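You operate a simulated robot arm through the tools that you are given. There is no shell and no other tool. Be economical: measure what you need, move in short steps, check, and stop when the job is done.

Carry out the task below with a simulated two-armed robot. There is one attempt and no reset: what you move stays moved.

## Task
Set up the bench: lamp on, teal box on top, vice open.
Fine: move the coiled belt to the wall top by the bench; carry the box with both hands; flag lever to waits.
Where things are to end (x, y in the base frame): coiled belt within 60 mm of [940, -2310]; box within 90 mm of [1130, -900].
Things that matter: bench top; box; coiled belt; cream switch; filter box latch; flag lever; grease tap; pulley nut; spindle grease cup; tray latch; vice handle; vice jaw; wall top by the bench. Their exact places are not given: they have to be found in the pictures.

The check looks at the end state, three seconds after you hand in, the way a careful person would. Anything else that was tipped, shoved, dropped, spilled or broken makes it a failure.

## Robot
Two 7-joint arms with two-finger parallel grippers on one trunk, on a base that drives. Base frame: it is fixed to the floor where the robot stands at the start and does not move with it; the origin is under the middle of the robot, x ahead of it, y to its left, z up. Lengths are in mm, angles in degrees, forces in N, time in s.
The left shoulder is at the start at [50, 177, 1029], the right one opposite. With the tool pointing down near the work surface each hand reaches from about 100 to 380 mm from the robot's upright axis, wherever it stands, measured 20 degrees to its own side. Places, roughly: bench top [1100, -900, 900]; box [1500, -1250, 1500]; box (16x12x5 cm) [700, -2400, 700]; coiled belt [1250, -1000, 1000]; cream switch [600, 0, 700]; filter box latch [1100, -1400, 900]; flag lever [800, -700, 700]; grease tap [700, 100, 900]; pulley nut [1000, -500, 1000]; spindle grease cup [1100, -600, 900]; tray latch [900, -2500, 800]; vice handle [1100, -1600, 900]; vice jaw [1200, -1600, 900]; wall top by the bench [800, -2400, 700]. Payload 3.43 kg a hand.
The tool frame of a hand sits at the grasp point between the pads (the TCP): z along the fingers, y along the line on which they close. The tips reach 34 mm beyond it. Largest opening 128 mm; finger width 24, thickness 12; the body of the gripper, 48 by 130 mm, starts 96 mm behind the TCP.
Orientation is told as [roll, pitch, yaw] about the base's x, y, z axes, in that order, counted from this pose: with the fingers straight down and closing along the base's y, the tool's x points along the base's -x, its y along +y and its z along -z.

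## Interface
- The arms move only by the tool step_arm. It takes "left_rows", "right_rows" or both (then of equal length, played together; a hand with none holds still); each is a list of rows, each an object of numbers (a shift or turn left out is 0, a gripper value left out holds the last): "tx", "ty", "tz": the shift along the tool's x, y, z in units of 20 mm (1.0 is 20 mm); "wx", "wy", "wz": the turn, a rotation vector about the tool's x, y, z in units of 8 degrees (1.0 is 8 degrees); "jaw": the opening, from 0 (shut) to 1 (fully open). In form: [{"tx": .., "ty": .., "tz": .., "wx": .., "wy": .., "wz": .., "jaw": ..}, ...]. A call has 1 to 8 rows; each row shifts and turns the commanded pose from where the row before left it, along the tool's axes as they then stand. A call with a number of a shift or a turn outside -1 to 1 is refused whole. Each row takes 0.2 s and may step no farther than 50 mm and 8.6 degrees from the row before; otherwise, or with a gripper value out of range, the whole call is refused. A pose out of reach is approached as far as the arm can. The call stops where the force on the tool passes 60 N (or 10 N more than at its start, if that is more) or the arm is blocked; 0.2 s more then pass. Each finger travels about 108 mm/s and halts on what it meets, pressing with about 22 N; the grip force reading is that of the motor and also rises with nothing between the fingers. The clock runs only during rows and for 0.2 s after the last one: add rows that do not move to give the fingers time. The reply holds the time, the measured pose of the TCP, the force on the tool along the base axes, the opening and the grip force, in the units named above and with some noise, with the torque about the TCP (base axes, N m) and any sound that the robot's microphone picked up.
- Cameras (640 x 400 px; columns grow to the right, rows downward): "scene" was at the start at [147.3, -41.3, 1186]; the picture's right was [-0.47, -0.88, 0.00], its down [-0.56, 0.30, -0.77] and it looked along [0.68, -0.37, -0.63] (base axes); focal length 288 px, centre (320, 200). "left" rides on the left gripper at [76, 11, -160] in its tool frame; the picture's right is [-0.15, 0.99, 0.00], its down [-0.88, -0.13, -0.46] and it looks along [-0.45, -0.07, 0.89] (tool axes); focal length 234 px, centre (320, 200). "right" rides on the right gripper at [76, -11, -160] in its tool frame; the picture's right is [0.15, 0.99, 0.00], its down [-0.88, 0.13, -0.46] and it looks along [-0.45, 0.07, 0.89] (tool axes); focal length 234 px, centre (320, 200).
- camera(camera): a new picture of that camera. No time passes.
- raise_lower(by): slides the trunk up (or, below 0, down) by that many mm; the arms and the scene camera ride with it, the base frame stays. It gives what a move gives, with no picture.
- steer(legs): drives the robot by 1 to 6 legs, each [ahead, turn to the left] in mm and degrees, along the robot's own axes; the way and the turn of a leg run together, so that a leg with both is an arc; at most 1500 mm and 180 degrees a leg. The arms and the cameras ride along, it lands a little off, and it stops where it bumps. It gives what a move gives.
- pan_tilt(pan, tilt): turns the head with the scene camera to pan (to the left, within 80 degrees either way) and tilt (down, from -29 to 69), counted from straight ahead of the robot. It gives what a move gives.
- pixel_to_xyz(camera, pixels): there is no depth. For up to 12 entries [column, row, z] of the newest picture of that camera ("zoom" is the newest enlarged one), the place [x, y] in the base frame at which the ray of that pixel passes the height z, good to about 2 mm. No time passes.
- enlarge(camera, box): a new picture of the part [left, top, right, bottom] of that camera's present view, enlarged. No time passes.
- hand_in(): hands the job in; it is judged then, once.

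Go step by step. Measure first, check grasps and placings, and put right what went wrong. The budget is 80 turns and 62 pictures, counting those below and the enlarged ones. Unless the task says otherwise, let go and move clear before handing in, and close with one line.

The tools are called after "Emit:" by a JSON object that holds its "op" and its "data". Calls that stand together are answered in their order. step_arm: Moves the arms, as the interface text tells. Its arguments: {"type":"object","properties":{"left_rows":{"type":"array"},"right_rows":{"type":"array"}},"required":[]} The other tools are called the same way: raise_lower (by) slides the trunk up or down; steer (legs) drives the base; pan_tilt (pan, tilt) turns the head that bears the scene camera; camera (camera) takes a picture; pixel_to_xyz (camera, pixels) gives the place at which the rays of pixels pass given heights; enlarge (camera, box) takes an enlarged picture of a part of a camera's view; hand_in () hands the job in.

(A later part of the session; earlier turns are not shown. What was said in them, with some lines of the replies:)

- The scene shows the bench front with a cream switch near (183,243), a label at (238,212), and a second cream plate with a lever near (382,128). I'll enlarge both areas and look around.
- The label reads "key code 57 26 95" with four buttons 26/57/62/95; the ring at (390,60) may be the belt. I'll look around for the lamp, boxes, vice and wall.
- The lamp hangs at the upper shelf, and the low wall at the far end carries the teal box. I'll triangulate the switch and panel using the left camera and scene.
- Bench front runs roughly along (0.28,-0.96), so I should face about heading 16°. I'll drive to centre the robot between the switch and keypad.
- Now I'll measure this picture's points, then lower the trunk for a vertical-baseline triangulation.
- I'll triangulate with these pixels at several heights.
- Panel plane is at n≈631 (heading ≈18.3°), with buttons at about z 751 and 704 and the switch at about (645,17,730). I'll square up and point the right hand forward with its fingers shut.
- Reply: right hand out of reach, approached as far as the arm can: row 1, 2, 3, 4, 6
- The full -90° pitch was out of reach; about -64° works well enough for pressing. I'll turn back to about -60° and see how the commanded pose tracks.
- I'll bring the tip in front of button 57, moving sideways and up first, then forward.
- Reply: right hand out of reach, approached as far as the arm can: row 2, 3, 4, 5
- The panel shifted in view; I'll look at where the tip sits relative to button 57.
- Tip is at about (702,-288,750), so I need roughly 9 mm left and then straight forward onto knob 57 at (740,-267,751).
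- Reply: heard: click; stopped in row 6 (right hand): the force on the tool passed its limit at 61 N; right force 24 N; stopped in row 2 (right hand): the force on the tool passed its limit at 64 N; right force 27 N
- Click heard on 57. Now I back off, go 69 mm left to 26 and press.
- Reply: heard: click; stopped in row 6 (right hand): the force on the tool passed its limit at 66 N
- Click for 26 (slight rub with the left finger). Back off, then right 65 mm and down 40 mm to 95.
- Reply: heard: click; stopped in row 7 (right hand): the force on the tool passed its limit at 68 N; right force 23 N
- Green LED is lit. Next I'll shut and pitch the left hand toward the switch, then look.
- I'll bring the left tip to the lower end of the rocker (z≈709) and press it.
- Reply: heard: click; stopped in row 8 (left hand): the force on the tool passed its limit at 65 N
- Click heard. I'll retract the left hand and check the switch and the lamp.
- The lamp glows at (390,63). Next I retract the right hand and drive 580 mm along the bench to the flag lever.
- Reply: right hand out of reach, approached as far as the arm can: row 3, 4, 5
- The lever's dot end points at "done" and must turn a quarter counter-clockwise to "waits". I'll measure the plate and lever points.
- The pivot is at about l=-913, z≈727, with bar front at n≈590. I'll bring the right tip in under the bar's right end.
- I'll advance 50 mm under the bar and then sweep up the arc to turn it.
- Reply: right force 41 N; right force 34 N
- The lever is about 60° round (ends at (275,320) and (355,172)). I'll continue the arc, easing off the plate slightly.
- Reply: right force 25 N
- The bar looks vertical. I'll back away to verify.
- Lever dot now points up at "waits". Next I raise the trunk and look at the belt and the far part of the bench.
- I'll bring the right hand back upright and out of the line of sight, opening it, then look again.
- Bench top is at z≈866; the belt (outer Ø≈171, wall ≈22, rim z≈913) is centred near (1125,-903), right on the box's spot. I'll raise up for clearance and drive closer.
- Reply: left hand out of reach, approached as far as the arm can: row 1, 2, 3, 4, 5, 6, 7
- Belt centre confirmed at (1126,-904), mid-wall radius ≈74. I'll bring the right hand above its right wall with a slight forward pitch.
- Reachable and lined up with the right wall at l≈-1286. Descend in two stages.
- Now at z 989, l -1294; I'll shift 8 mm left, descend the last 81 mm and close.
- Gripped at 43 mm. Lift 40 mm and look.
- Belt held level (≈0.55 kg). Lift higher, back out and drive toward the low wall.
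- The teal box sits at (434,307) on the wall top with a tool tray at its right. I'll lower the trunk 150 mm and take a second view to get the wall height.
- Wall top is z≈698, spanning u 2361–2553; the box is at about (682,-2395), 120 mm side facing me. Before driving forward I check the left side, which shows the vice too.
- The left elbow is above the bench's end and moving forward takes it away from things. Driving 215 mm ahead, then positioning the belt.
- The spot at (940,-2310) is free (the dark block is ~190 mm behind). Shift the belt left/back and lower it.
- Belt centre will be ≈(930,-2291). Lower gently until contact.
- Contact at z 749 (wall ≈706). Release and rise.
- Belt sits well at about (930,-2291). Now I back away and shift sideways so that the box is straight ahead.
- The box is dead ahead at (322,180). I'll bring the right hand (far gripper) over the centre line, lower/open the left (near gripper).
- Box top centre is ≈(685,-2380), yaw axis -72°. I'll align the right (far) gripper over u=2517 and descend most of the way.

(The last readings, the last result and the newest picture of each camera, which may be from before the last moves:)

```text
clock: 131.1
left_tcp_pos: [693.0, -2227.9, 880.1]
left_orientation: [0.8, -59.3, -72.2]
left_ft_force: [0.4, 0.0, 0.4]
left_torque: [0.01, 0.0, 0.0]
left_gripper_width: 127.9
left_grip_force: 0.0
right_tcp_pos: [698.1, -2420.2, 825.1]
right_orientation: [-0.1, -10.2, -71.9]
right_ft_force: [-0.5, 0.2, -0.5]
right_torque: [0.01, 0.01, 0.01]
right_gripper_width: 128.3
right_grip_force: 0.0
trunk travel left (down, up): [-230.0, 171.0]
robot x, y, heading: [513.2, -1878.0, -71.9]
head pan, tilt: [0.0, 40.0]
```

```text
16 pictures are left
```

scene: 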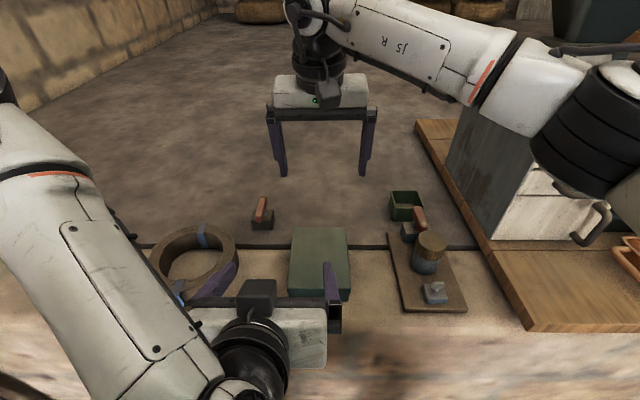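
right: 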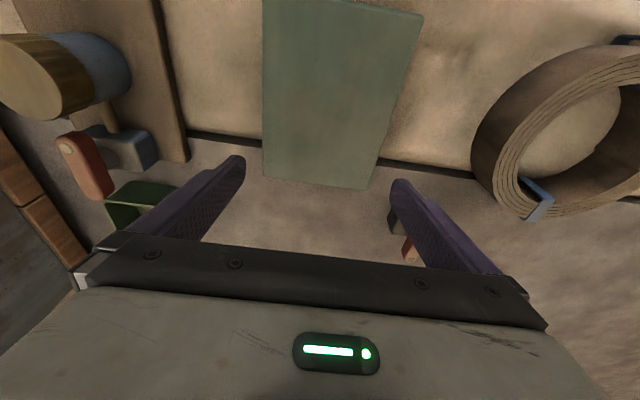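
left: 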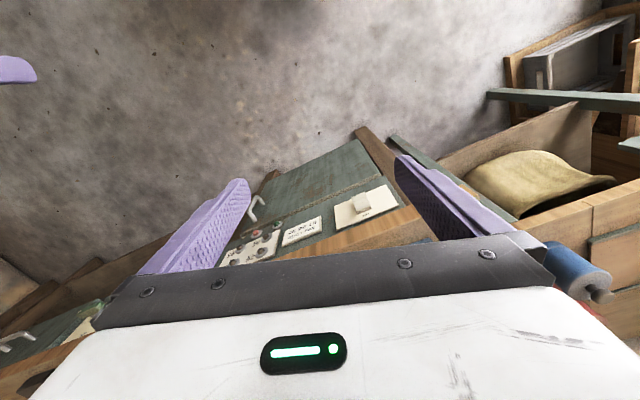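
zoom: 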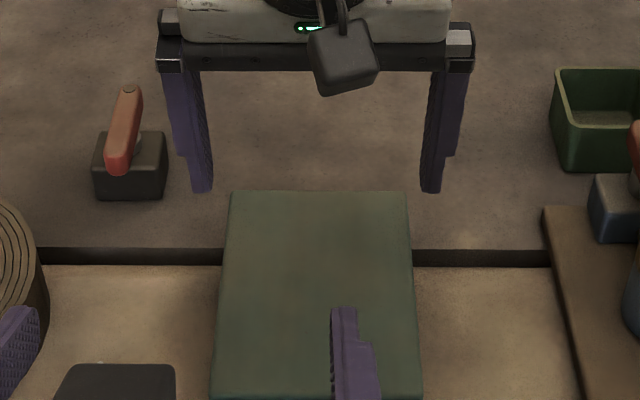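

Aligned: finger gap 212–423 vs box 230–408 in the zoom. Descend the last 77 mm.

Emit:
{"op": "step_arm", "data": {"right_rows": [{"tz": 0.945, "tx": 0.17}, {"tz": 0.945, "tx": 0.17}, {"tz": 0.945, "tx": 0.17}, {"tz": 0.945, "tx": 0.17}, {}]}}

```text
clock: 132.3
left_tcp_pos: [693.7, -2228.1, 880.0]
left_orientation: [0.7, -59.4, -72.2]
left_ft_force: [0.0, -0.7, 0.4]
left_torque: [0.0, 0.04, 0.02]
left_gripper_width: 127.9
left_grip_force: 0.0
right_tcp_pos: [695.3, -2420.0, 749.4]
right_orientation: [-0.1, -10.0, -71.9]
right_ft_force: [0.4, 0.1, -0.3]
right_torque: [-0.01, 0.0, 0.02]
right_gripper_width: 127.9
right_grip_force: 0.0
trunk travel left (down, up): [-230.0, 171.0]
robot x, y, heading: [516.0, -1876.8, -71.6]
head pan, tilt: [0.0, 40.0]
```

The right straddles the box with no contact. Now the left: sideways and down, then partway along its pointing direction.

Emit:
{"op": "step_arm", "data": {"left_rows": [{"ty": -0.7, "tx": 0.765, "tz": 0.4525}, {"ty": -0.7, "tx": 0.765, "tz": 0.4525}, {"ty": -0.7, "tx": 0.765, "tz": 0.4525}, {"ty": -0.7, "tx": 0.765, "tz": 0.4525}, {"tz": 0.8}, {"tz": 0.8}, {}]}}

Emit:
{"op": "camera", "data": {"camera": "left"}}

Emit:
{"op": "enlarge", "data": {"camera": "scene", "box": [220, 170, 420, 320]}}

```text
clock: 133.9
left_tcp_pos: [649.4, -2270.7, 794.0]
left_orientation: [0.7, -59.4, -72.3]
left_ft_force: [0.0, 0.2, 0.0]
left_torque: [-0.01, 0.01, 0.02]
left_gripper_width: 128.2
left_grip_force: 0.1
right_tcp_pos: [695.2, -2419.9, 749.9]
right_orientation: [0.0, -10.1, -71.9]
right_ft_force: [-0.4, -0.1, 0.2]
right_torque: [-0.01, 0.02, 0.02]
right_gripper_width: 128.1
right_grip_force: 0.1
trunk travel left (down, up): [-230.0, 171.0]
robot x, y, heading: [516.5, -1875.3, -71.7]
head pan, tilt: [0.0, 40.0]
```

```text
15 pictures are left
```

left: 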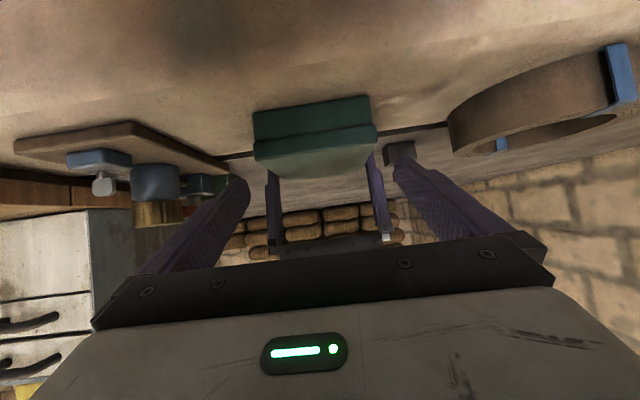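

```text
2.67 times, centred on (320, 245) of scene
```

zoom: 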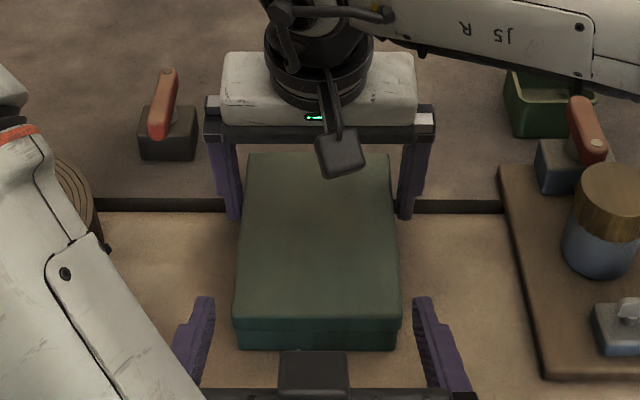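

Centred: gap 213–413 around box front 233–402. Advance the left 89 mm along its axis.

Emit:
{"op": "step_arm", "data": {"left_rows": [{"tz": 0.89, "ty": -0.08}, {"tz": 0.89}, {"tz": 0.89}, {"tz": 0.89}, {"tz": 0.89}, {}]}}

Emit:
{"op": "step_arm", "data": {"left_rows": [{"jaw": 0.85}, {}, {"jaw": 0}, {}, {}], "right_rows": [{"jaw": 0.85}, {}, {"jaw": 0}, {}, {}]}}

```text
clock: 135.3
left_tcp_pos: [672.0, -2344.0, 747.5]
left_orientation: [0.8, -59.4, -72.2]
left_ft_force: [0.3, -0.4, 0.7]
left_torque: [-0.03, 0.02, 0.0]
left_gripper_width: 128.1
left_grip_force: 0.1
right_tcp_pos: [695.6, -2421.5, 748.1]
right_orientation: [-0.1, -10.2, -71.9]
right_ft_force: [-0.7, 1.0, 0.0]
right_torque: [0.0, -0.01, -0.05]
right_gripper_width: 128.2
right_grip_force: 0.0
trunk travel left (down, up): [-230.0, 171.0]
robot x, y, heading: [517.1, -1879.6, -71.7]
head pan, tilt: [0.0, 40.0]
```

```text
clock: 136.5
left_tcp_pos: [670.6, -2343.7, 747.4]
left_orientation: [0.8, -59.4, -72.2]
left_ft_force: [-3.5, -2.9, -0.6]
left_torque: [-0.35, 0.73, -0.85]
left_gripper_width: 120.3
left_grip_force: 22.1
right_tcp_pos: [695.7, -2419.9, 748.4]
right_orientation: [-0.1, -10.1, -71.8]
right_ft_force: [2.4, 2.1, 1.0]
right_torque: [0.36, -0.57, 0.47]
right_gripper_width: 119.8
right_grip_force: 22.1
trunk travel left (down, up): [-230.0, 171.0]
robot x, y, heading: [514.0, -1879.9, -71.7]
head pan, tilt: [0.0, 40.0]
```

Both gripped at 120 mm. Lift with the trunk and check the load.

Emit:
{"op": "raise_lower", "data": {"by": 50}}

Emit:
{"op": "camera", "data": {"camera": "scene"}}

```text
clock: 137.4
left_tcp_pos: [670.1, -2344.3, 797.2]
left_orientation: [0.8, -59.2, -72.3]
left_ft_force: [-5.3, -4.1, -5.6]
left_torque: [-0.13, 0.48, -0.89]
left_gripper_width: 120.1
left_grip_force: 22.7
right_tcp_pos: [695.9, -2419.7, 798.9]
right_orientation: [-0.1, -10.1, -71.9]
right_ft_force: [5.6, 4.4, 0.8]
right_torque: [0.35, -0.47, 0.39]
right_gripper_width: 119.8
right_grip_force: 22.5
trunk travel left (down, up): [-280.0, 121.0]
robot x, y, heading: [516.6, -1881.3, -71.7]
head pan, tilt: [0.0, 40.0]
```

```text
13 pictures are left
```

scene: 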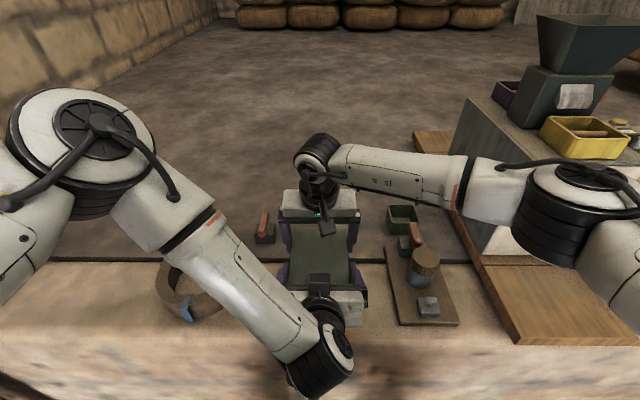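

Box is up and level, light load. Raise further (trunk +121, arms +50), then reverse along the bench and turn to face it.

Emit:
{"op": "raise_lower", "data": {"by": 120}}

Emit:
{"op": "step_arm", "data": {"left_rows": [{"tx": -0.43, "tz": -0.255}, {"tx": -0.43, "tz": -0.255}, {"tx": -0.43, "tz": -0.255}, {"tx": -0.43, "tz": -0.255}, {"tx": -0.43, "tz": -0.255}], "right_rows": [{"tx": -0.088, "tz": -0.492}, {"tx": -0.088, "tz": -0.492}, {"tx": -0.088, "tz": -0.492}, {"tx": -0.088, "tz": -0.492}, {"tx": -0.088, "tz": -0.492}]}}

Emit:
{"op": "steer", "data": {"legs": [[-730, 0], [0, 90]]}}

Emit:
{"op": "pan_tilt", "data": {"pan": 0, "tilt": 35}}

Emit:
{"op": "camera", "data": {"camera": "scene"}}

```text
clock: 138.9
left_tcp_pos: [671.2, -2344.5, 917.1]
left_orientation: [0.7, -59.3, -72.2]
left_ft_force: [-9.0, -5.4, -7.0]
left_torque: [0.01, 0.15, -0.87]
left_gripper_width: 120.2
left_grip_force: 22.0
right_tcp_pos: [694.9, -2419.8, 919.5]
right_orientation: [-0.1, -10.1, -71.9]
right_ft_force: [9.3, 5.4, 2.4]
right_torque: [0.27, -0.13, 0.04]
right_gripper_width: 120.0
right_grip_force: 22.2
trunk travel left (down, up): [-400.0, 1.0]
robot x, y, heading: [514.2, -1881.2, -71.9]
head pan, tilt: [0.0, 40.0]
```

```text
clock: 140.1
left_tcp_pos: [670.6, -2343.1, 967.3]
left_orientation: [0.8, -59.3, -72.2]
left_ft_force: [-15.2, -3.9, -3.3]
left_torque: [0.14, -0.09, -0.8]
left_gripper_width: 120.1
left_grip_force: 22.1
right_tcp_pos: [695.0, -2420.5, 968.8]
right_orientation: [0.0, -10.3, -71.8]
right_ft_force: [15.3, 3.6, -2.0]
right_torque: [-0.02, 0.07, -0.46]
right_gripper_width: 119.5
right_grip_force: 22.3
trunk travel left (down, up): [-400.0, 1.0]
robot x, y, heading: [519.8, -1877.1, -71.7]
head pan, tilt: [0.0, 40.0]
```

```text
clock: 147.9
left_tcp_pos: [750.4, -1030.8, 966.5]
left_orientation: [0.6, -59.3, 19.2]
left_ft_force: [4.9, -14.4, -2.4]
left_torque: [-0.39, -0.05, -1.03]
left_gripper_width: 120.2
left_grip_force: 22.3
right_tcp_pos: [824.7, -1004.6, 967.8]
right_orientation: [0.0, -10.3, 19.5]
right_ft_force: [-4.5, 14.8, -0.5]
right_torque: [0.37, 0.15, -0.2]
right_gripper_width: 119.9
right_grip_force: 22.2
trunk travel left (down, up): [-400.0, 1.0]
robot x, y, heading: [287.1, -1194.9, 19.8]
head pan, tilt: [0.0, 40.0]
```

```text
clock: 148.6
left_tcp_pos: [750.4, -1031.8, 966.2]
left_orientation: [0.6, -59.2, 19.2]
left_ft_force: [0.4, 0.4, -1.6]
left_torque: [-0.19, 0.01, -0.2]
left_gripper_width: 120.1
left_grip_force: 22.8
right_tcp_pos: [824.9, -1005.2, 968.3]
right_orientation: [0.1, -10.2, 19.5]
right_ft_force: [0.5, -0.3, -1.5]
right_torque: [0.23, -0.05, 0.26]
right_gripper_width: 119.8
right_grip_force: 22.0
trunk travel left (down, up): [-400.0, 1.0]
robot x, y, heading: [286.8, -1197.9, 19.9]
head pan, tilt: [0.0, 35.0]
```

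```text
12 pictures are left
```

scene: 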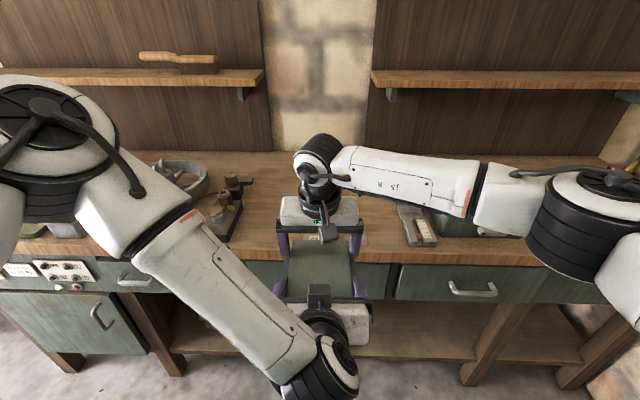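

Box centre is now ≈(788,-1018); the drive direction 19.9° passes through the target. Drive 340 mm ahead.

Emit:
{"op": "steer", "data": {"legs": [[340, 0]]}}

Emit:
{"op": "camera", "data": {"camera": "scene"}}

```text
clock: 150.8
left_tcp_pos: [1075.2, -915.7, 966.6]
left_orientation: [0.7, -59.3, 19.1]
left_ft_force: [0.2, -0.1, -2.2]
left_torque: [-0.2, -0.16, -0.56]
left_gripper_width: 120.0
left_grip_force: 22.1
right_tcp_pos: [1151.0, -889.2, 967.7]
right_orientation: [0.0, -10.1, 19.5]
right_ft_force: [0.2, 0.5, -3.0]
right_torque: [0.19, 0.12, 0.5]
right_gripper_width: 119.9
right_grip_force: 22.2
trunk travel left (down, up): [-400.0, 1.0]
robot x, y, heading: [612.9, -1083.7, 19.7]
head pan, tilt: [0.0, 35.0]
```

```text
11 pictures are left
```

scene: 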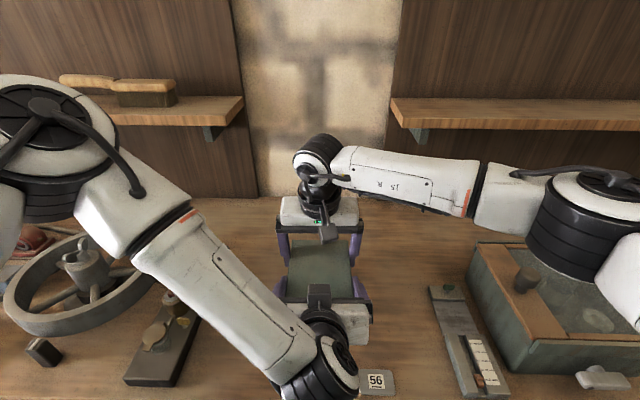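

Box centre ≈(1113,-902). Lower with the trunk by 54 mm, then feel for contact.

Emit:
{"op": "raise_lower", "data": {"by": -54}}

Emit:
{"op": "step_arm", "data": {"left_rows": [{"tx": 0.129, "tz": 0.076}, {"tx": 0.129, "tz": 0.076}, {}], "right_rows": [{"tx": 0.026, "tz": 0.148}, {"tx": 0.026, "tz": 0.148}, {}]}}

```text
clock: 151.8
left_tcp_pos: [1075.3, -914.5, 913.6]
left_orientation: [0.5, -59.2, 19.1]
left_ft_force: [-0.3, 0.4, -1.9]
left_torque: [-0.32, -0.04, -0.27]
left_gripper_width: 120.2
left_grip_force: 22.5
right_tcp_pos: [1150.9, -888.3, 914.7]
right_orientation: [0.0, -10.2, 19.5]
right_ft_force: [0.3, -0.3, -2.7]
right_torque: [0.31, 0.01, 0.33]
right_gripper_width: 119.8
right_grip_force: 21.9
trunk travel left (down, up): [-346.0, 55.0]
robot x, y, heading: [615.3, -1080.5, 19.8]
head pan, tilt: [0.0, 35.0]
```

```text
clock: 152.6
left_tcp_pos: [1075.7, -915.7, 907.3]
left_orientation: [0.6, -59.3, 19.1]
left_ft_force: [0.8, 3.6, -3.1]
left_torque: [-0.64, -0.17, -0.5]
left_gripper_width: 120.5
left_grip_force: 22.2
right_tcp_pos: [1150.7, -888.0, 909.9]
right_orientation: [0.0, -10.2, 19.4]
right_ft_force: [-0.2, -2.2, 3.3]
right_torque: [0.2, 0.5, 0.64]
right_gripper_width: 119.5
right_grip_force: 22.3
trunk travel left (down, up): [-346.0, 55.0]
robot x, y, heading: [616.8, -1082.3, 19.5]
head pan, tilt: [0.0, 35.0]
```

Nearly down; lower 3 mm more and release both.

Emit:
{"op": "raise_lower", "data": {"by": -3}}

Emit:
{"op": "step_arm", "data": {"left_rows": [{"jaw": 1}, {}, {}], "right_rows": [{"jaw": 1}, {}, {}]}}

```text
clock: 153.1
left_tcp_pos: [1076.0, -915.1, 906.4]
left_orientation: [0.7, -59.7, 19.1]
left_ft_force: [-0.6, 5.0, 8.2]
left_torque: [-0.1, -0.02, -0.84]
left_gripper_width: 120.0
left_grip_force: 22.0
right_tcp_pos: [1149.9, -887.4, 908.0]
right_orientation: [0.0, -10.5, 19.5]
right_ft_force: [0.8, -2.8, 14.5]
right_torque: [-0.4, 0.05, 0.38]
right_gripper_width: 119.8
right_grip_force: 21.7
trunk travel left (down, up): [-343.0, 58.0]
robot x, y, heading: [613.1, -1083.0, 19.6]
head pan, tilt: [0.0, 35.0]
```

```text
clock: 153.9
left_tcp_pos: [1075.5, -916.3, 904.1]
left_orientation: [0.6, -59.3, 19.1]
left_ft_force: [-0.4, 0.8, -0.3]
left_torque: [-0.01, -0.03, -0.02]
left_gripper_width: 128.1
left_grip_force: 0.0
right_tcp_pos: [1150.3, -889.4, 906.0]
right_orientation: [0.0, -10.2, 19.5]
right_ft_force: [-0.5, 0.1, 0.3]
right_torque: [0.0, -0.03, 0.01]
right_gripper_width: 127.6
right_grip_force: 0.2
trunk travel left (down, up): [-343.0, 58.0]
robot x, y, heading: [611.0, -1078.7, 19.6]
head pan, tilt: [0.0, 35.0]
```

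Released. Withdraw the left along its axis, then the right straight up.

Emit:
{"op": "step_arm", "data": {"left_rows": [{"tz": -0.95}, {"tz": -0.95}, {"tz": -0.95}, {"tz": -0.95}, {"tz": -0.95}]}}

Emit:
{"op": "step_arm", "data": {"right_rows": [{"tz": -0.98, "tx": -0.175}, {"tz": -0.98, "tx": -0.175}, {"tz": -0.98, "tx": -0.175}, {"tz": -0.98, "tx": -0.175}, {"tz": -0.98, "tx": -0.175}, {"tz": -0.98, "tx": -0.175}, {"tz": -0.98, "tx": -0.175}, {"tz": -0.98, "tx": -0.175}]}}

Emit:
{"op": "pan_tilt", "data": {"pan": -25, "tilt": 35}}

Emit:
{"op": "camera", "data": {"camera": "scene"}}

```text
clock: 155.1
left_tcp_pos: [999.7, -943.0, 952.8]
left_orientation: [0.6, -59.4, 19.2]
left_ft_force: [0.2, -0.3, -0.2]
left_torque: [0.03, -0.03, 0.0]
left_gripper_width: 127.8
left_grip_force: 0.1
right_tcp_pos: [1150.6, -889.0, 906.0]
right_orientation: [-0.1, -10.2, 19.5]
right_ft_force: [-0.7, 0.9, 0.5]
right_torque: [0.01, -0.01, 0.0]
right_gripper_width: 128.0
right_grip_force: 0.0
trunk travel left (down, up): [-343.0, 58.0]
robot x, y, heading: [610.2, -1079.8, 19.7]
head pan, tilt: [0.0, 35.0]
```

```text
clock: 156.9
left_tcp_pos: [998.4, -942.1, 953.7]
left_orientation: [0.6, -59.3, 19.2]
left_ft_force: [-0.8, 0.9, 0.2]
left_torque: [0.02, -0.01, 0.01]
left_gripper_width: 127.8
left_grip_force: 0.0
right_tcp_pos: [1149.8, -888.7, 1064.8]
right_orientation: [0.1, -10.2, 19.4]
right_ft_force: [-0.3, 0.3, -0.1]
right_torque: [0.0, -0.03, 0.04]
right_gripper_width: 128.0
right_grip_force: 0.0
trunk travel left (down, up): [-343.0, 58.0]
robot x, y, heading: [614.3, -1080.8, 19.9]
head pan, tilt: [0.0, 35.0]
```

```text
clock: 157.8
left_tcp_pos: [998.5, -942.5, 953.5]
left_orientation: [0.6, -59.3, 19.1]
left_ft_force: [-0.2, 0.7, -0.3]
left_torque: [-0.01, -0.01, 0.0]
left_gripper_width: 128.4
left_grip_force: 0.0
right_tcp_pos: [1150.4, -888.1, 1064.8]
right_orientation: [0.0, -10.2, 19.6]
right_ft_force: [-0.7, -0.4, 0.4]
right_torque: [-0.02, -0.01, 0.02]
right_gripper_width: 128.1
right_grip_force: 0.1
trunk travel left (down, up): [-343.0, 58.0]
robot x, y, heading: [613.1, -1081.0, 19.5]
head pan, tilt: [-25.0, 35.0]
```

```text
10 pictures are left
```

scene: 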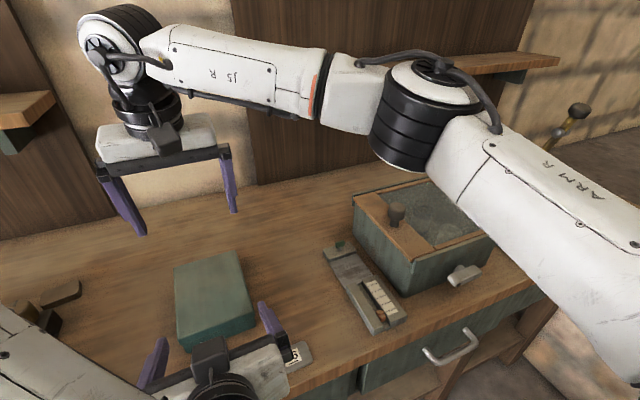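

The teal box stands well on the bench. Back out, drive along to the vice and look.

Emit:
{"op": "raise_lower", "data": {"by": 55}}

Emit:
{"op": "steer", "data": {"legs": [[-320, 0], [0, -91], [560, 0], [0, 90]]}}

Emit:
{"op": "pan_tilt", "data": {"pan": -10, "tilt": 30}}

Emit:
{"op": "camera", "data": {"camera": "scene"}}

```text
clock: 158.7
left_tcp_pos: [999.5, -943.0, 1008.2]
left_orientation: [0.6, -59.2, 19.1]
left_ft_force: [-0.4, 0.1, -0.5]
left_torque: [0.01, -0.01, -0.02]
left_gripper_width: 127.9
left_grip_force: 0.1
right_tcp_pos: [1151.2, -887.6, 1119.5]
right_orientation: [0.0, -10.2, 19.4]
right_ft_force: [-0.3, 1.3, -0.4]
right_torque: [-0.01, 0.05, 0.0]
right_gripper_width: 128.1
right_grip_force: 0.1
trunk travel left (down, up): [-398.0, 3.0]
robot x, y, heading: [611.1, -1078.5, 19.8]
head pan, tilt: [-25.0, 35.0]
```

```text
clock: 171.3
left_tcp_pos: [886.2, -1579.4, 1007.8]
left_orientation: [0.6, -59.3, 18.5]
left_ft_force: [0.6, -0.3, 0.0]
left_torque: [0.01, 0.0, 0.0]
left_gripper_width: 127.9
left_grip_force: 0.1
right_tcp_pos: [1038.6, -1526.5, 1118.5]
right_orientation: [-0.1, -10.2, 18.9]
right_ft_force: [-0.4, -0.5, -0.5]
right_torque: [-0.01, -0.01, 0.0]
right_gripper_width: 128.1
right_grip_force: 0.1
trunk travel left (down, up): [-398.0, 3.0]
robot x, y, heading: [502.0, -1713.7, 19.1]
head pan, tilt: [-25.0, 35.0]
```

```text
clock: 172.0
left_tcp_pos: [885.8, -1578.7, 1008.3]
left_orientation: [0.6, -59.3, 18.5]
left_ft_force: [-0.2, 0.1, 0.2]
left_torque: [-0.05, 0.01, 0.0]
left_gripper_width: 128.2
left_grip_force: 0.0
right_tcp_pos: [1037.3, -1526.6, 1120.0]
right_orientation: [0.0, -10.1, 18.9]
right_ft_force: [0.8, 0.0, 0.9]
right_torque: [-0.03, 0.01, -0.02]
right_gripper_width: 127.8
right_grip_force: 0.0
trunk travel left (down, up): [-398.0, 3.0]
robot x, y, heading: [499.8, -1715.7, 19.0]
head pan, tilt: [-10.0, 30.0]
```

```text
9 pictures are left
```

scene: 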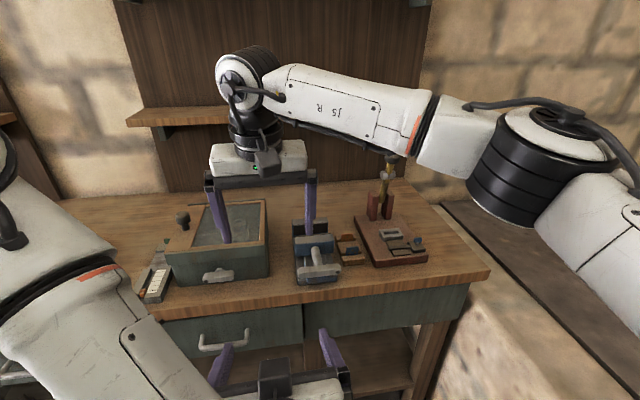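

Emit:
{"op": "enlarge", "data": {"camera": "scene", "box": [260, 190, 400, 300]}}

Emit:
{"op": "pixel_to_xyz", "data": {"camera": "scene", "pixels": [[320, 252, 930], [310, 270, 920], [318, 282, 866], [300, 283, 866], [340, 276, 866], [296, 222, 900], [330, 222, 900]]}}

```text
3.64 times, centred on (330, 245) of scene
```

zoom: 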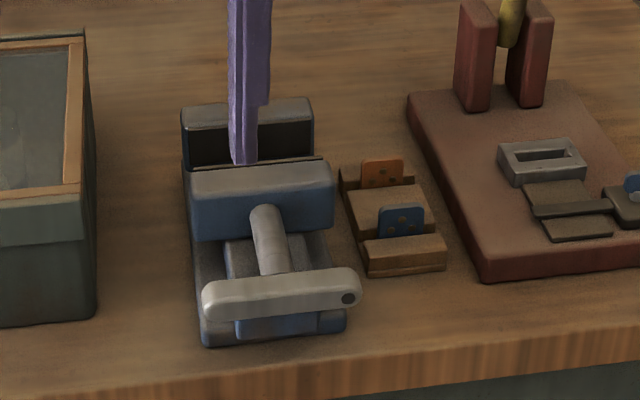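

```text
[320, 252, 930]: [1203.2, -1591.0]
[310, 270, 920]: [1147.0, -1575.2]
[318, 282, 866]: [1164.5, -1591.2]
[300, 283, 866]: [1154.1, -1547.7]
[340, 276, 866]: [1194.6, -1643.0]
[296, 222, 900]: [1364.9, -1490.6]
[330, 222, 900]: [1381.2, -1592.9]
```

The vice has a T-handle at (320,270), dot at its right end; the jaw closes toward the rear block. I'll pitch the right hand forward, move it right, lower the trunk 150 mm, and take a second view.

Emit:
{"op": "step_arm", "data": {"right_rows": [{"wy": -0.78, "ty": -0.9, "jaw": 0}, {"wy": -0.78, "ty": -0.9}, {"wy": -0.78, "ty": -0.9}, {"wy": -0.78, "ty": -0.9}, {"wy": -0.78, "ty": -0.9}, {"wy": -0.78, "ty": -0.9}, {"wy": -0.78, "ty": -0.9}, {"wy": -0.78, "ty": -0.9}]}}

Emit:
{"op": "raise_lower", "data": {"by": -180}}

Emit:
{"op": "enlarge", "data": {"camera": "scene", "box": [240, 130, 420, 270]}}

```text
clock: 173.8
left_tcp_pos: [886.2, -1579.3, 1007.8]
left_orientation: [0.8, -59.3, 18.6]
left_ft_force: [0.0, -0.8, -0.3]
left_torque: [0.03, -0.03, 0.01]
left_gripper_width: 127.9
left_grip_force: 0.1
right_tcp_pos: [1084.7, -1664.7, 1119.2]
right_orientation: [0.1, -60.2, 18.8]
right_ft_force: [0.2, -0.8, 0.5]
right_torque: [0.0, 0.02, 0.02]
right_gripper_width: 0.0
right_grip_force: 22.4
trunk travel left (down, up): [-398.0, 3.0]
robot x, y, heading: [498.7, -1712.8, 19.2]
head pan, tilt: [-10.0, 30.0]
```

```text
clock: 175.8
left_tcp_pos: [886.6, -1579.9, 828.5]
left_orientation: [0.5, -59.3, 18.5]
left_ft_force: [-0.1, 0.5, -0.7]
left_torque: [0.0, -0.01, 0.04]
left_gripper_width: 127.7
left_grip_force: 0.0
right_tcp_pos: [1084.9, -1662.3, 938.8]
right_orientation: [0.2, -60.2, 18.7]
right_ft_force: [-0.1, 0.1, -0.7]
right_torque: [0.0, -0.02, -0.03]
right_gripper_width: 0.1
right_grip_force: 22.0
trunk travel left (down, up): [-218.0, 183.0]
robot x, y, heading: [498.4, -1714.6, 19.1]
head pan, tilt: [-10.0, 30.0]
```

```text
2.86 times, centred on (330, 200) of scene
```

zoom: 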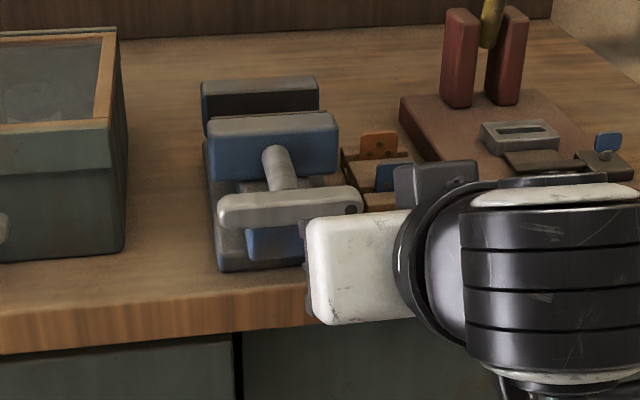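

Emit:
{"op": "pixel_to_xyz", "data": {"camera": "zoom", "pixels": [[285, 211, 920], [285, 211, 900], [351, 209, 920], [220, 212, 920], [260, 268, 866], [215, 268, 866], [210, 300, 866]]}}

```text
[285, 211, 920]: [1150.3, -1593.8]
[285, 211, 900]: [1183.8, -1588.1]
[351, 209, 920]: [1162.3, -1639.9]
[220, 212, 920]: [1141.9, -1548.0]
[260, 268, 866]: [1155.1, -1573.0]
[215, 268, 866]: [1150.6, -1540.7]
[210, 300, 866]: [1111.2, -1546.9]
```

The handle axis is near u≈1875, n≈575, z≈930. I'll go in under its right end and sweep it up counter-clockwise.

Emit:
{"op": "step_arm", "data": {"right_rows": [{"tx": 0.74, "tz": 0.42, "ty": 0.3}, {"tx": 0.74, "tz": 0.42, "ty": 0.3}, {"tx": -0.43, "tz": 0.753}, {"tx": -0.43, "tz": 0.753}, {"tx": -0.43, "tz": 0.753}, {}]}}

Emit:
{"op": "enlarge", "data": {"camera": "scene", "box": [260, 140, 400, 250]}}

```text
clock: 177.4
left_tcp_pos: [881.9, -1582.0, 830.8]
left_orientation: [0.8, -59.4, 18.5]
left_ft_force: [0.4, 0.0, -0.5]
left_torque: [0.02, -0.01, -0.01]
left_gripper_width: 128.1
left_grip_force: 0.0
right_tcp_pos: [1122.6, -1637.5, 904.3]
right_orientation: [-0.1, -59.6, 18.9]
right_ft_force: [-25.4, -19.2, 10.9]
right_torque: [0.03, -0.19, -0.2]
right_gripper_width: 0.0
right_grip_force: 22.6
trunk travel left (down, up): [-218.0, 183.0]
robot x, y, heading: [499.6, -1715.0, 18.9]
head pan, tilt: [-10.0, 30.0]
stopped in row 6 (right hand): the force on the tool passed its limit at 63 N (the readings are from after the stop); the commanded pose is now the measured one
```

```text
3.64 times, centred on (330, 195) of scene
```

zoom: 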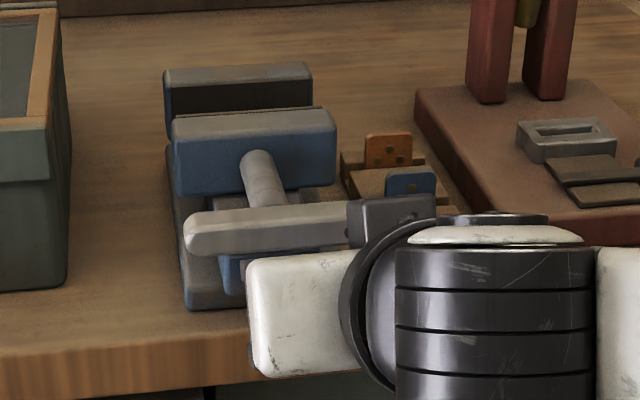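

Tip met the vice base front at n≈581. I'll back off 6 mm and sweep upward.

Emit:
{"op": "step_arm", "data": {"right_rows": [{"tx": 0.15, "tz": -0.26}, {"tx": -0.65, "tz": -0.373}, {"tx": -0.4, "tz": -0.224, "ty": -0.12}, {"tx": -0.4, "tz": -0.224, "ty": -0.13}, {"tx": -0.4, "tz": -0.236, "ty": 0.07}, {}]}}

Emit:
{"op": "enlarge", "data": {"camera": "scene", "box": [260, 140, 400, 250]}}

```text
clock: 178.8
left_tcp_pos: [883.6, -1580.0, 829.3]
left_orientation: [0.6, -59.3, 18.5]
left_ft_force: [-0.1, -1.2, 0.4]
left_torque: [0.01, 0.0, 0.0]
left_gripper_width: 128.0
left_grip_force: 0.0
right_tcp_pos: [1114.2, -1642.2, 933.9]
right_orientation: [-0.4, -58.0, 19.6]
right_ft_force: [-38.7, -12.4, -26.8]
right_torque: [-0.28, -0.01, 0.39]
right_gripper_width: 0.0
right_grip_force: 22.6
trunk travel left (down, up): [-218.0, 183.0]
robot x, y, heading: [502.9, -1713.2, 19.1]
head pan, tilt: [-10.0, 30.0]
```

```text
3.64 times, centred on (330, 195) of scene
```

zoom: 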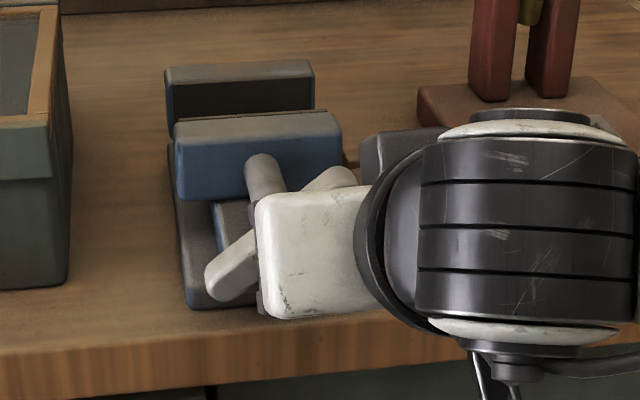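

The handle turned ~40° and the jaw started to move out. Continue the arc while easing back.

Emit:
{"op": "step_arm", "data": {"right_rows": [{"tx": 0.2, "tz": -0.34}, {"tx": -0.4, "tz": -0.236, "ty": 0.1}, {"tx": -0.36, "tz": -0.25, "ty": 0.25}, {"tx": -0.34, "tz": -0.208, "ty": 0.35}, {"tx": -0.2, "tz": -0.15, "ty": 0.4}, {}]}}

Emit:
{"op": "enlarge", "data": {"camera": "scene", "box": [260, 140, 400, 250]}}

```text
clock: 180.2
left_tcp_pos: [885.5, -1581.1, 828.4]
left_orientation: [0.9, -59.2, 18.3]
left_ft_force: [-0.3, -0.5, -0.3]
left_torque: [0.01, 0.01, -0.01]
left_gripper_width: 128.1
left_grip_force: 0.1
right_tcp_pos: [1107.9, -1628.9, 970.9]
right_orientation: [-0.4, -59.0, 18.7]
right_ft_force: [1.0, -20.5, -10.8]
right_torque: [-0.39, 0.14, -0.35]
right_gripper_width: 0.1
right_grip_force: 22.4
trunk travel left (down, up): [-218.0, 183.0]
robot x, y, heading: [498.4, -1715.8, 18.7]
head pan, tilt: [-10.0, 30.0]
```

```text
3.64 times, centred on (330, 195) of scene
```

zoom: 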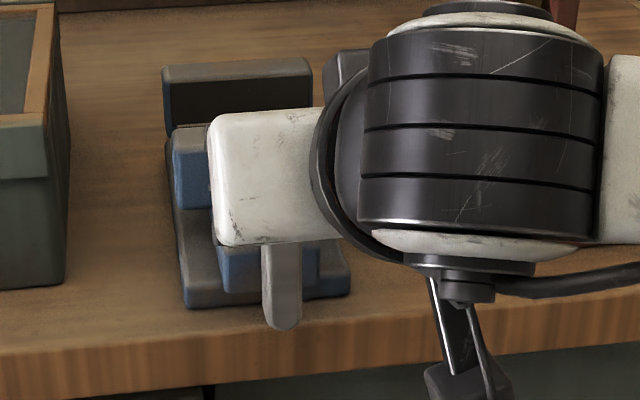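

The handle is now vertical and the jaw gap has opened. Push on past 90° to see whether it turns further.

Emit:
{"op": "step_arm", "data": {"right_rows": [{"tx": -0.1, "tz": -0.18, "ty": 0.45}, {"tx": -0.1, "tz": -0.18, "ty": 0.45}, {"ty": 0.45, "tx": 0.08, "tz": -0.1}, {"ty": 0.45, "tx": 0.1, "tz": -0.05}, {}]}}

```text
clock: 180.8
left_tcp_pos: [885.7, -1579.2, 827.6]
left_orientation: [0.8, -59.1, 18.5]
left_ft_force: [-1.3, 0.4, 0.7]
left_torque: [-0.06, -0.02, -0.05]
left_gripper_width: 128.0
left_grip_force: 0.1
right_tcp_pos: [1108.3, -1627.7, 972.0]
right_orientation: [-2.9, -58.3, 18.1]
right_ft_force: [9.7, -10.8, -6.2]
right_torque: [-0.08, 0.01, -0.1]
right_gripper_width: 0.0
right_grip_force: 21.8
trunk travel left (down, up): [-218.0, 183.0]
robot x, y, heading: [502.9, -1711.1, 18.7]
head pan, tilt: [-10.0, 30.0]
stopped in row 3 (right hand): the force on the tool passed its limit at 64 N (the readings are from after the stop); the commanded pose is now the measured one
```

It hit an end stop at ~90°, so the vice is fully open. Withdraw the right hand and check.

Emit:
{"op": "step_arm", "data": {"right_rows": [{"ty": -0.4}, {"ty": -0.4, "tx": 0.25, "tz": -0.4}, {"tx": 0.5, "tz": -0.85}, {"tx": 0.5, "tz": -0.85, "ty": -0.8}, {"tx": 0.5, "tz": -0.85, "ty": -0.8}, {"tx": 0.5, "tz": -0.85, "ty": -0.8}, {"ty": -1}, {"ty": -1}]}}

Emit:
{"op": "enlarge", "data": {"camera": "scene", "box": [240, 130, 420, 270]}}

```text
clock: 182.6
left_tcp_pos: [885.5, -1580.4, 826.9]
left_orientation: [0.7, -59.3, 18.5]
left_ft_force: [-0.5, 0.4, 0.2]
left_torque: [-0.02, 0.01, -0.01]
left_gripper_width: 127.8
left_grip_force: 0.0
right_tcp_pos: [1048.3, -1749.6, 977.5]
right_orientation: [-2.4, -58.6, 18.2]
right_ft_force: [-0.9, -0.7, -0.2]
right_torque: [-0.01, -0.02, 0.0]
right_gripper_width: 0.2
right_grip_force: 21.6
trunk travel left (down, up): [-218.0, 183.0]
robot x, y, heading: [501.3, -1714.1, 18.5]
head pan, tilt: [-10.0, 30.0]
```

```text
2.86 times, centred on (330, 200) of scene
```

zoom: 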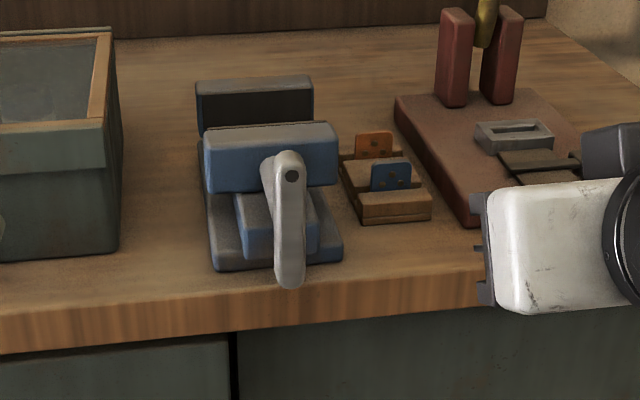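

Handle stands upright and the jaw has moved out from the fixed jaw. Final checks of the bench and belt.

Emit:
{"op": "pan_tilt", "data": {"pan": 50, "tilt": 10}}

Emit:
{"op": "camera", "data": {"camera": "scene"}}

Emit:
{"op": "pan_tilt", "data": {"pan": -75, "tilt": 25}}

Emit:
{"op": "camera", "data": {"camera": "scene"}}

```text
clock: 183.9
left_tcp_pos: [886.6, -1579.7, 828.9]
left_orientation: [0.6, -59.3, 18.5]
left_ft_force: [-0.1, -0.1, 0.0]
left_torque: [0.02, 0.0, 0.01]
left_gripper_width: 127.9
left_grip_force: 0.0
right_tcp_pos: [1048.7, -1750.1, 978.2]
right_orientation: [-2.4, -58.6, 18.2]
right_ft_force: [-0.3, 0.2, 0.3]
right_torque: [0.01, 0.01, 0.01]
right_gripper_width: 0.1
right_grip_force: 22.5
trunk travel left (down, up): [-218.0, 183.0]
robot x, y, heading: [500.0, -1717.1, 18.6]
head pan, tilt: [50.0, 10.0]
```

```text
2 pictures are left
```

scene: 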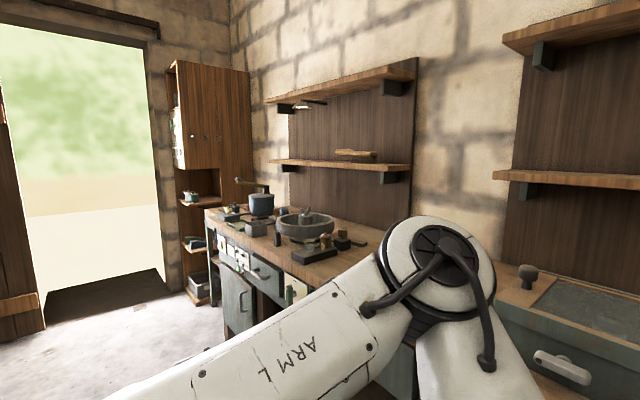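

```text
clock: 185.9
left_tcp_pos: [885.0, -1580.9, 829.8]
left_orientation: [0.6, -59.3, 18.5]
left_ft_force: [-0.1, 0.4, -0.1]
left_torque: [-0.04, -0.01, -0.04]
left_gripper_width: 127.8
left_grip_force: 0.0
right_tcp_pos: [1048.7, -1748.6, 978.6]
right_orientation: [-2.4, -58.5, 18.3]
right_ft_force: [-0.6, -0.4, 0.1]
right_torque: [0.0, 0.01, -0.02]
right_gripper_width: 0.1
right_grip_force: 22.2
trunk travel left (down, up): [-218.0, 183.0]
robot x, y, heading: [499.1, -1717.7, 18.8]
head pan, tilt: [-75.0, 25.0]
```

```text
1 pictures are left
```

scene: 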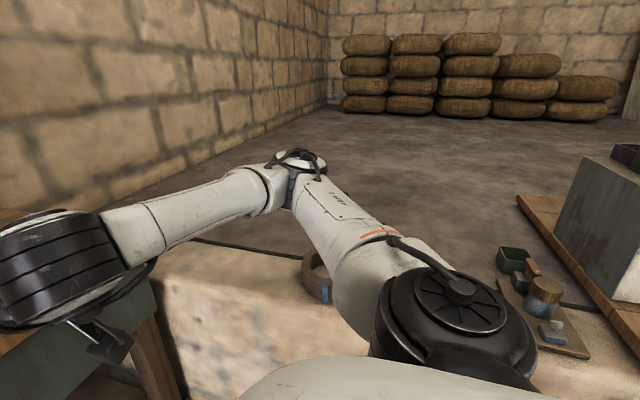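

The lamp still glows at (305,104), the belt rests on the wall top, and both hands are clear with no load. I'm handing in.

Emit:
{"op": "hand_in", "data": {}}

```text
The job is handed in.
```

The job is handed in. The lamp is on, the teal box (carried with both hands) is on the bench top at about (1113, -902), the vice handle is turned to its stop with the jaw open, the belt is on the wall top at about (930, -2291), and the flag lever points to "waits".
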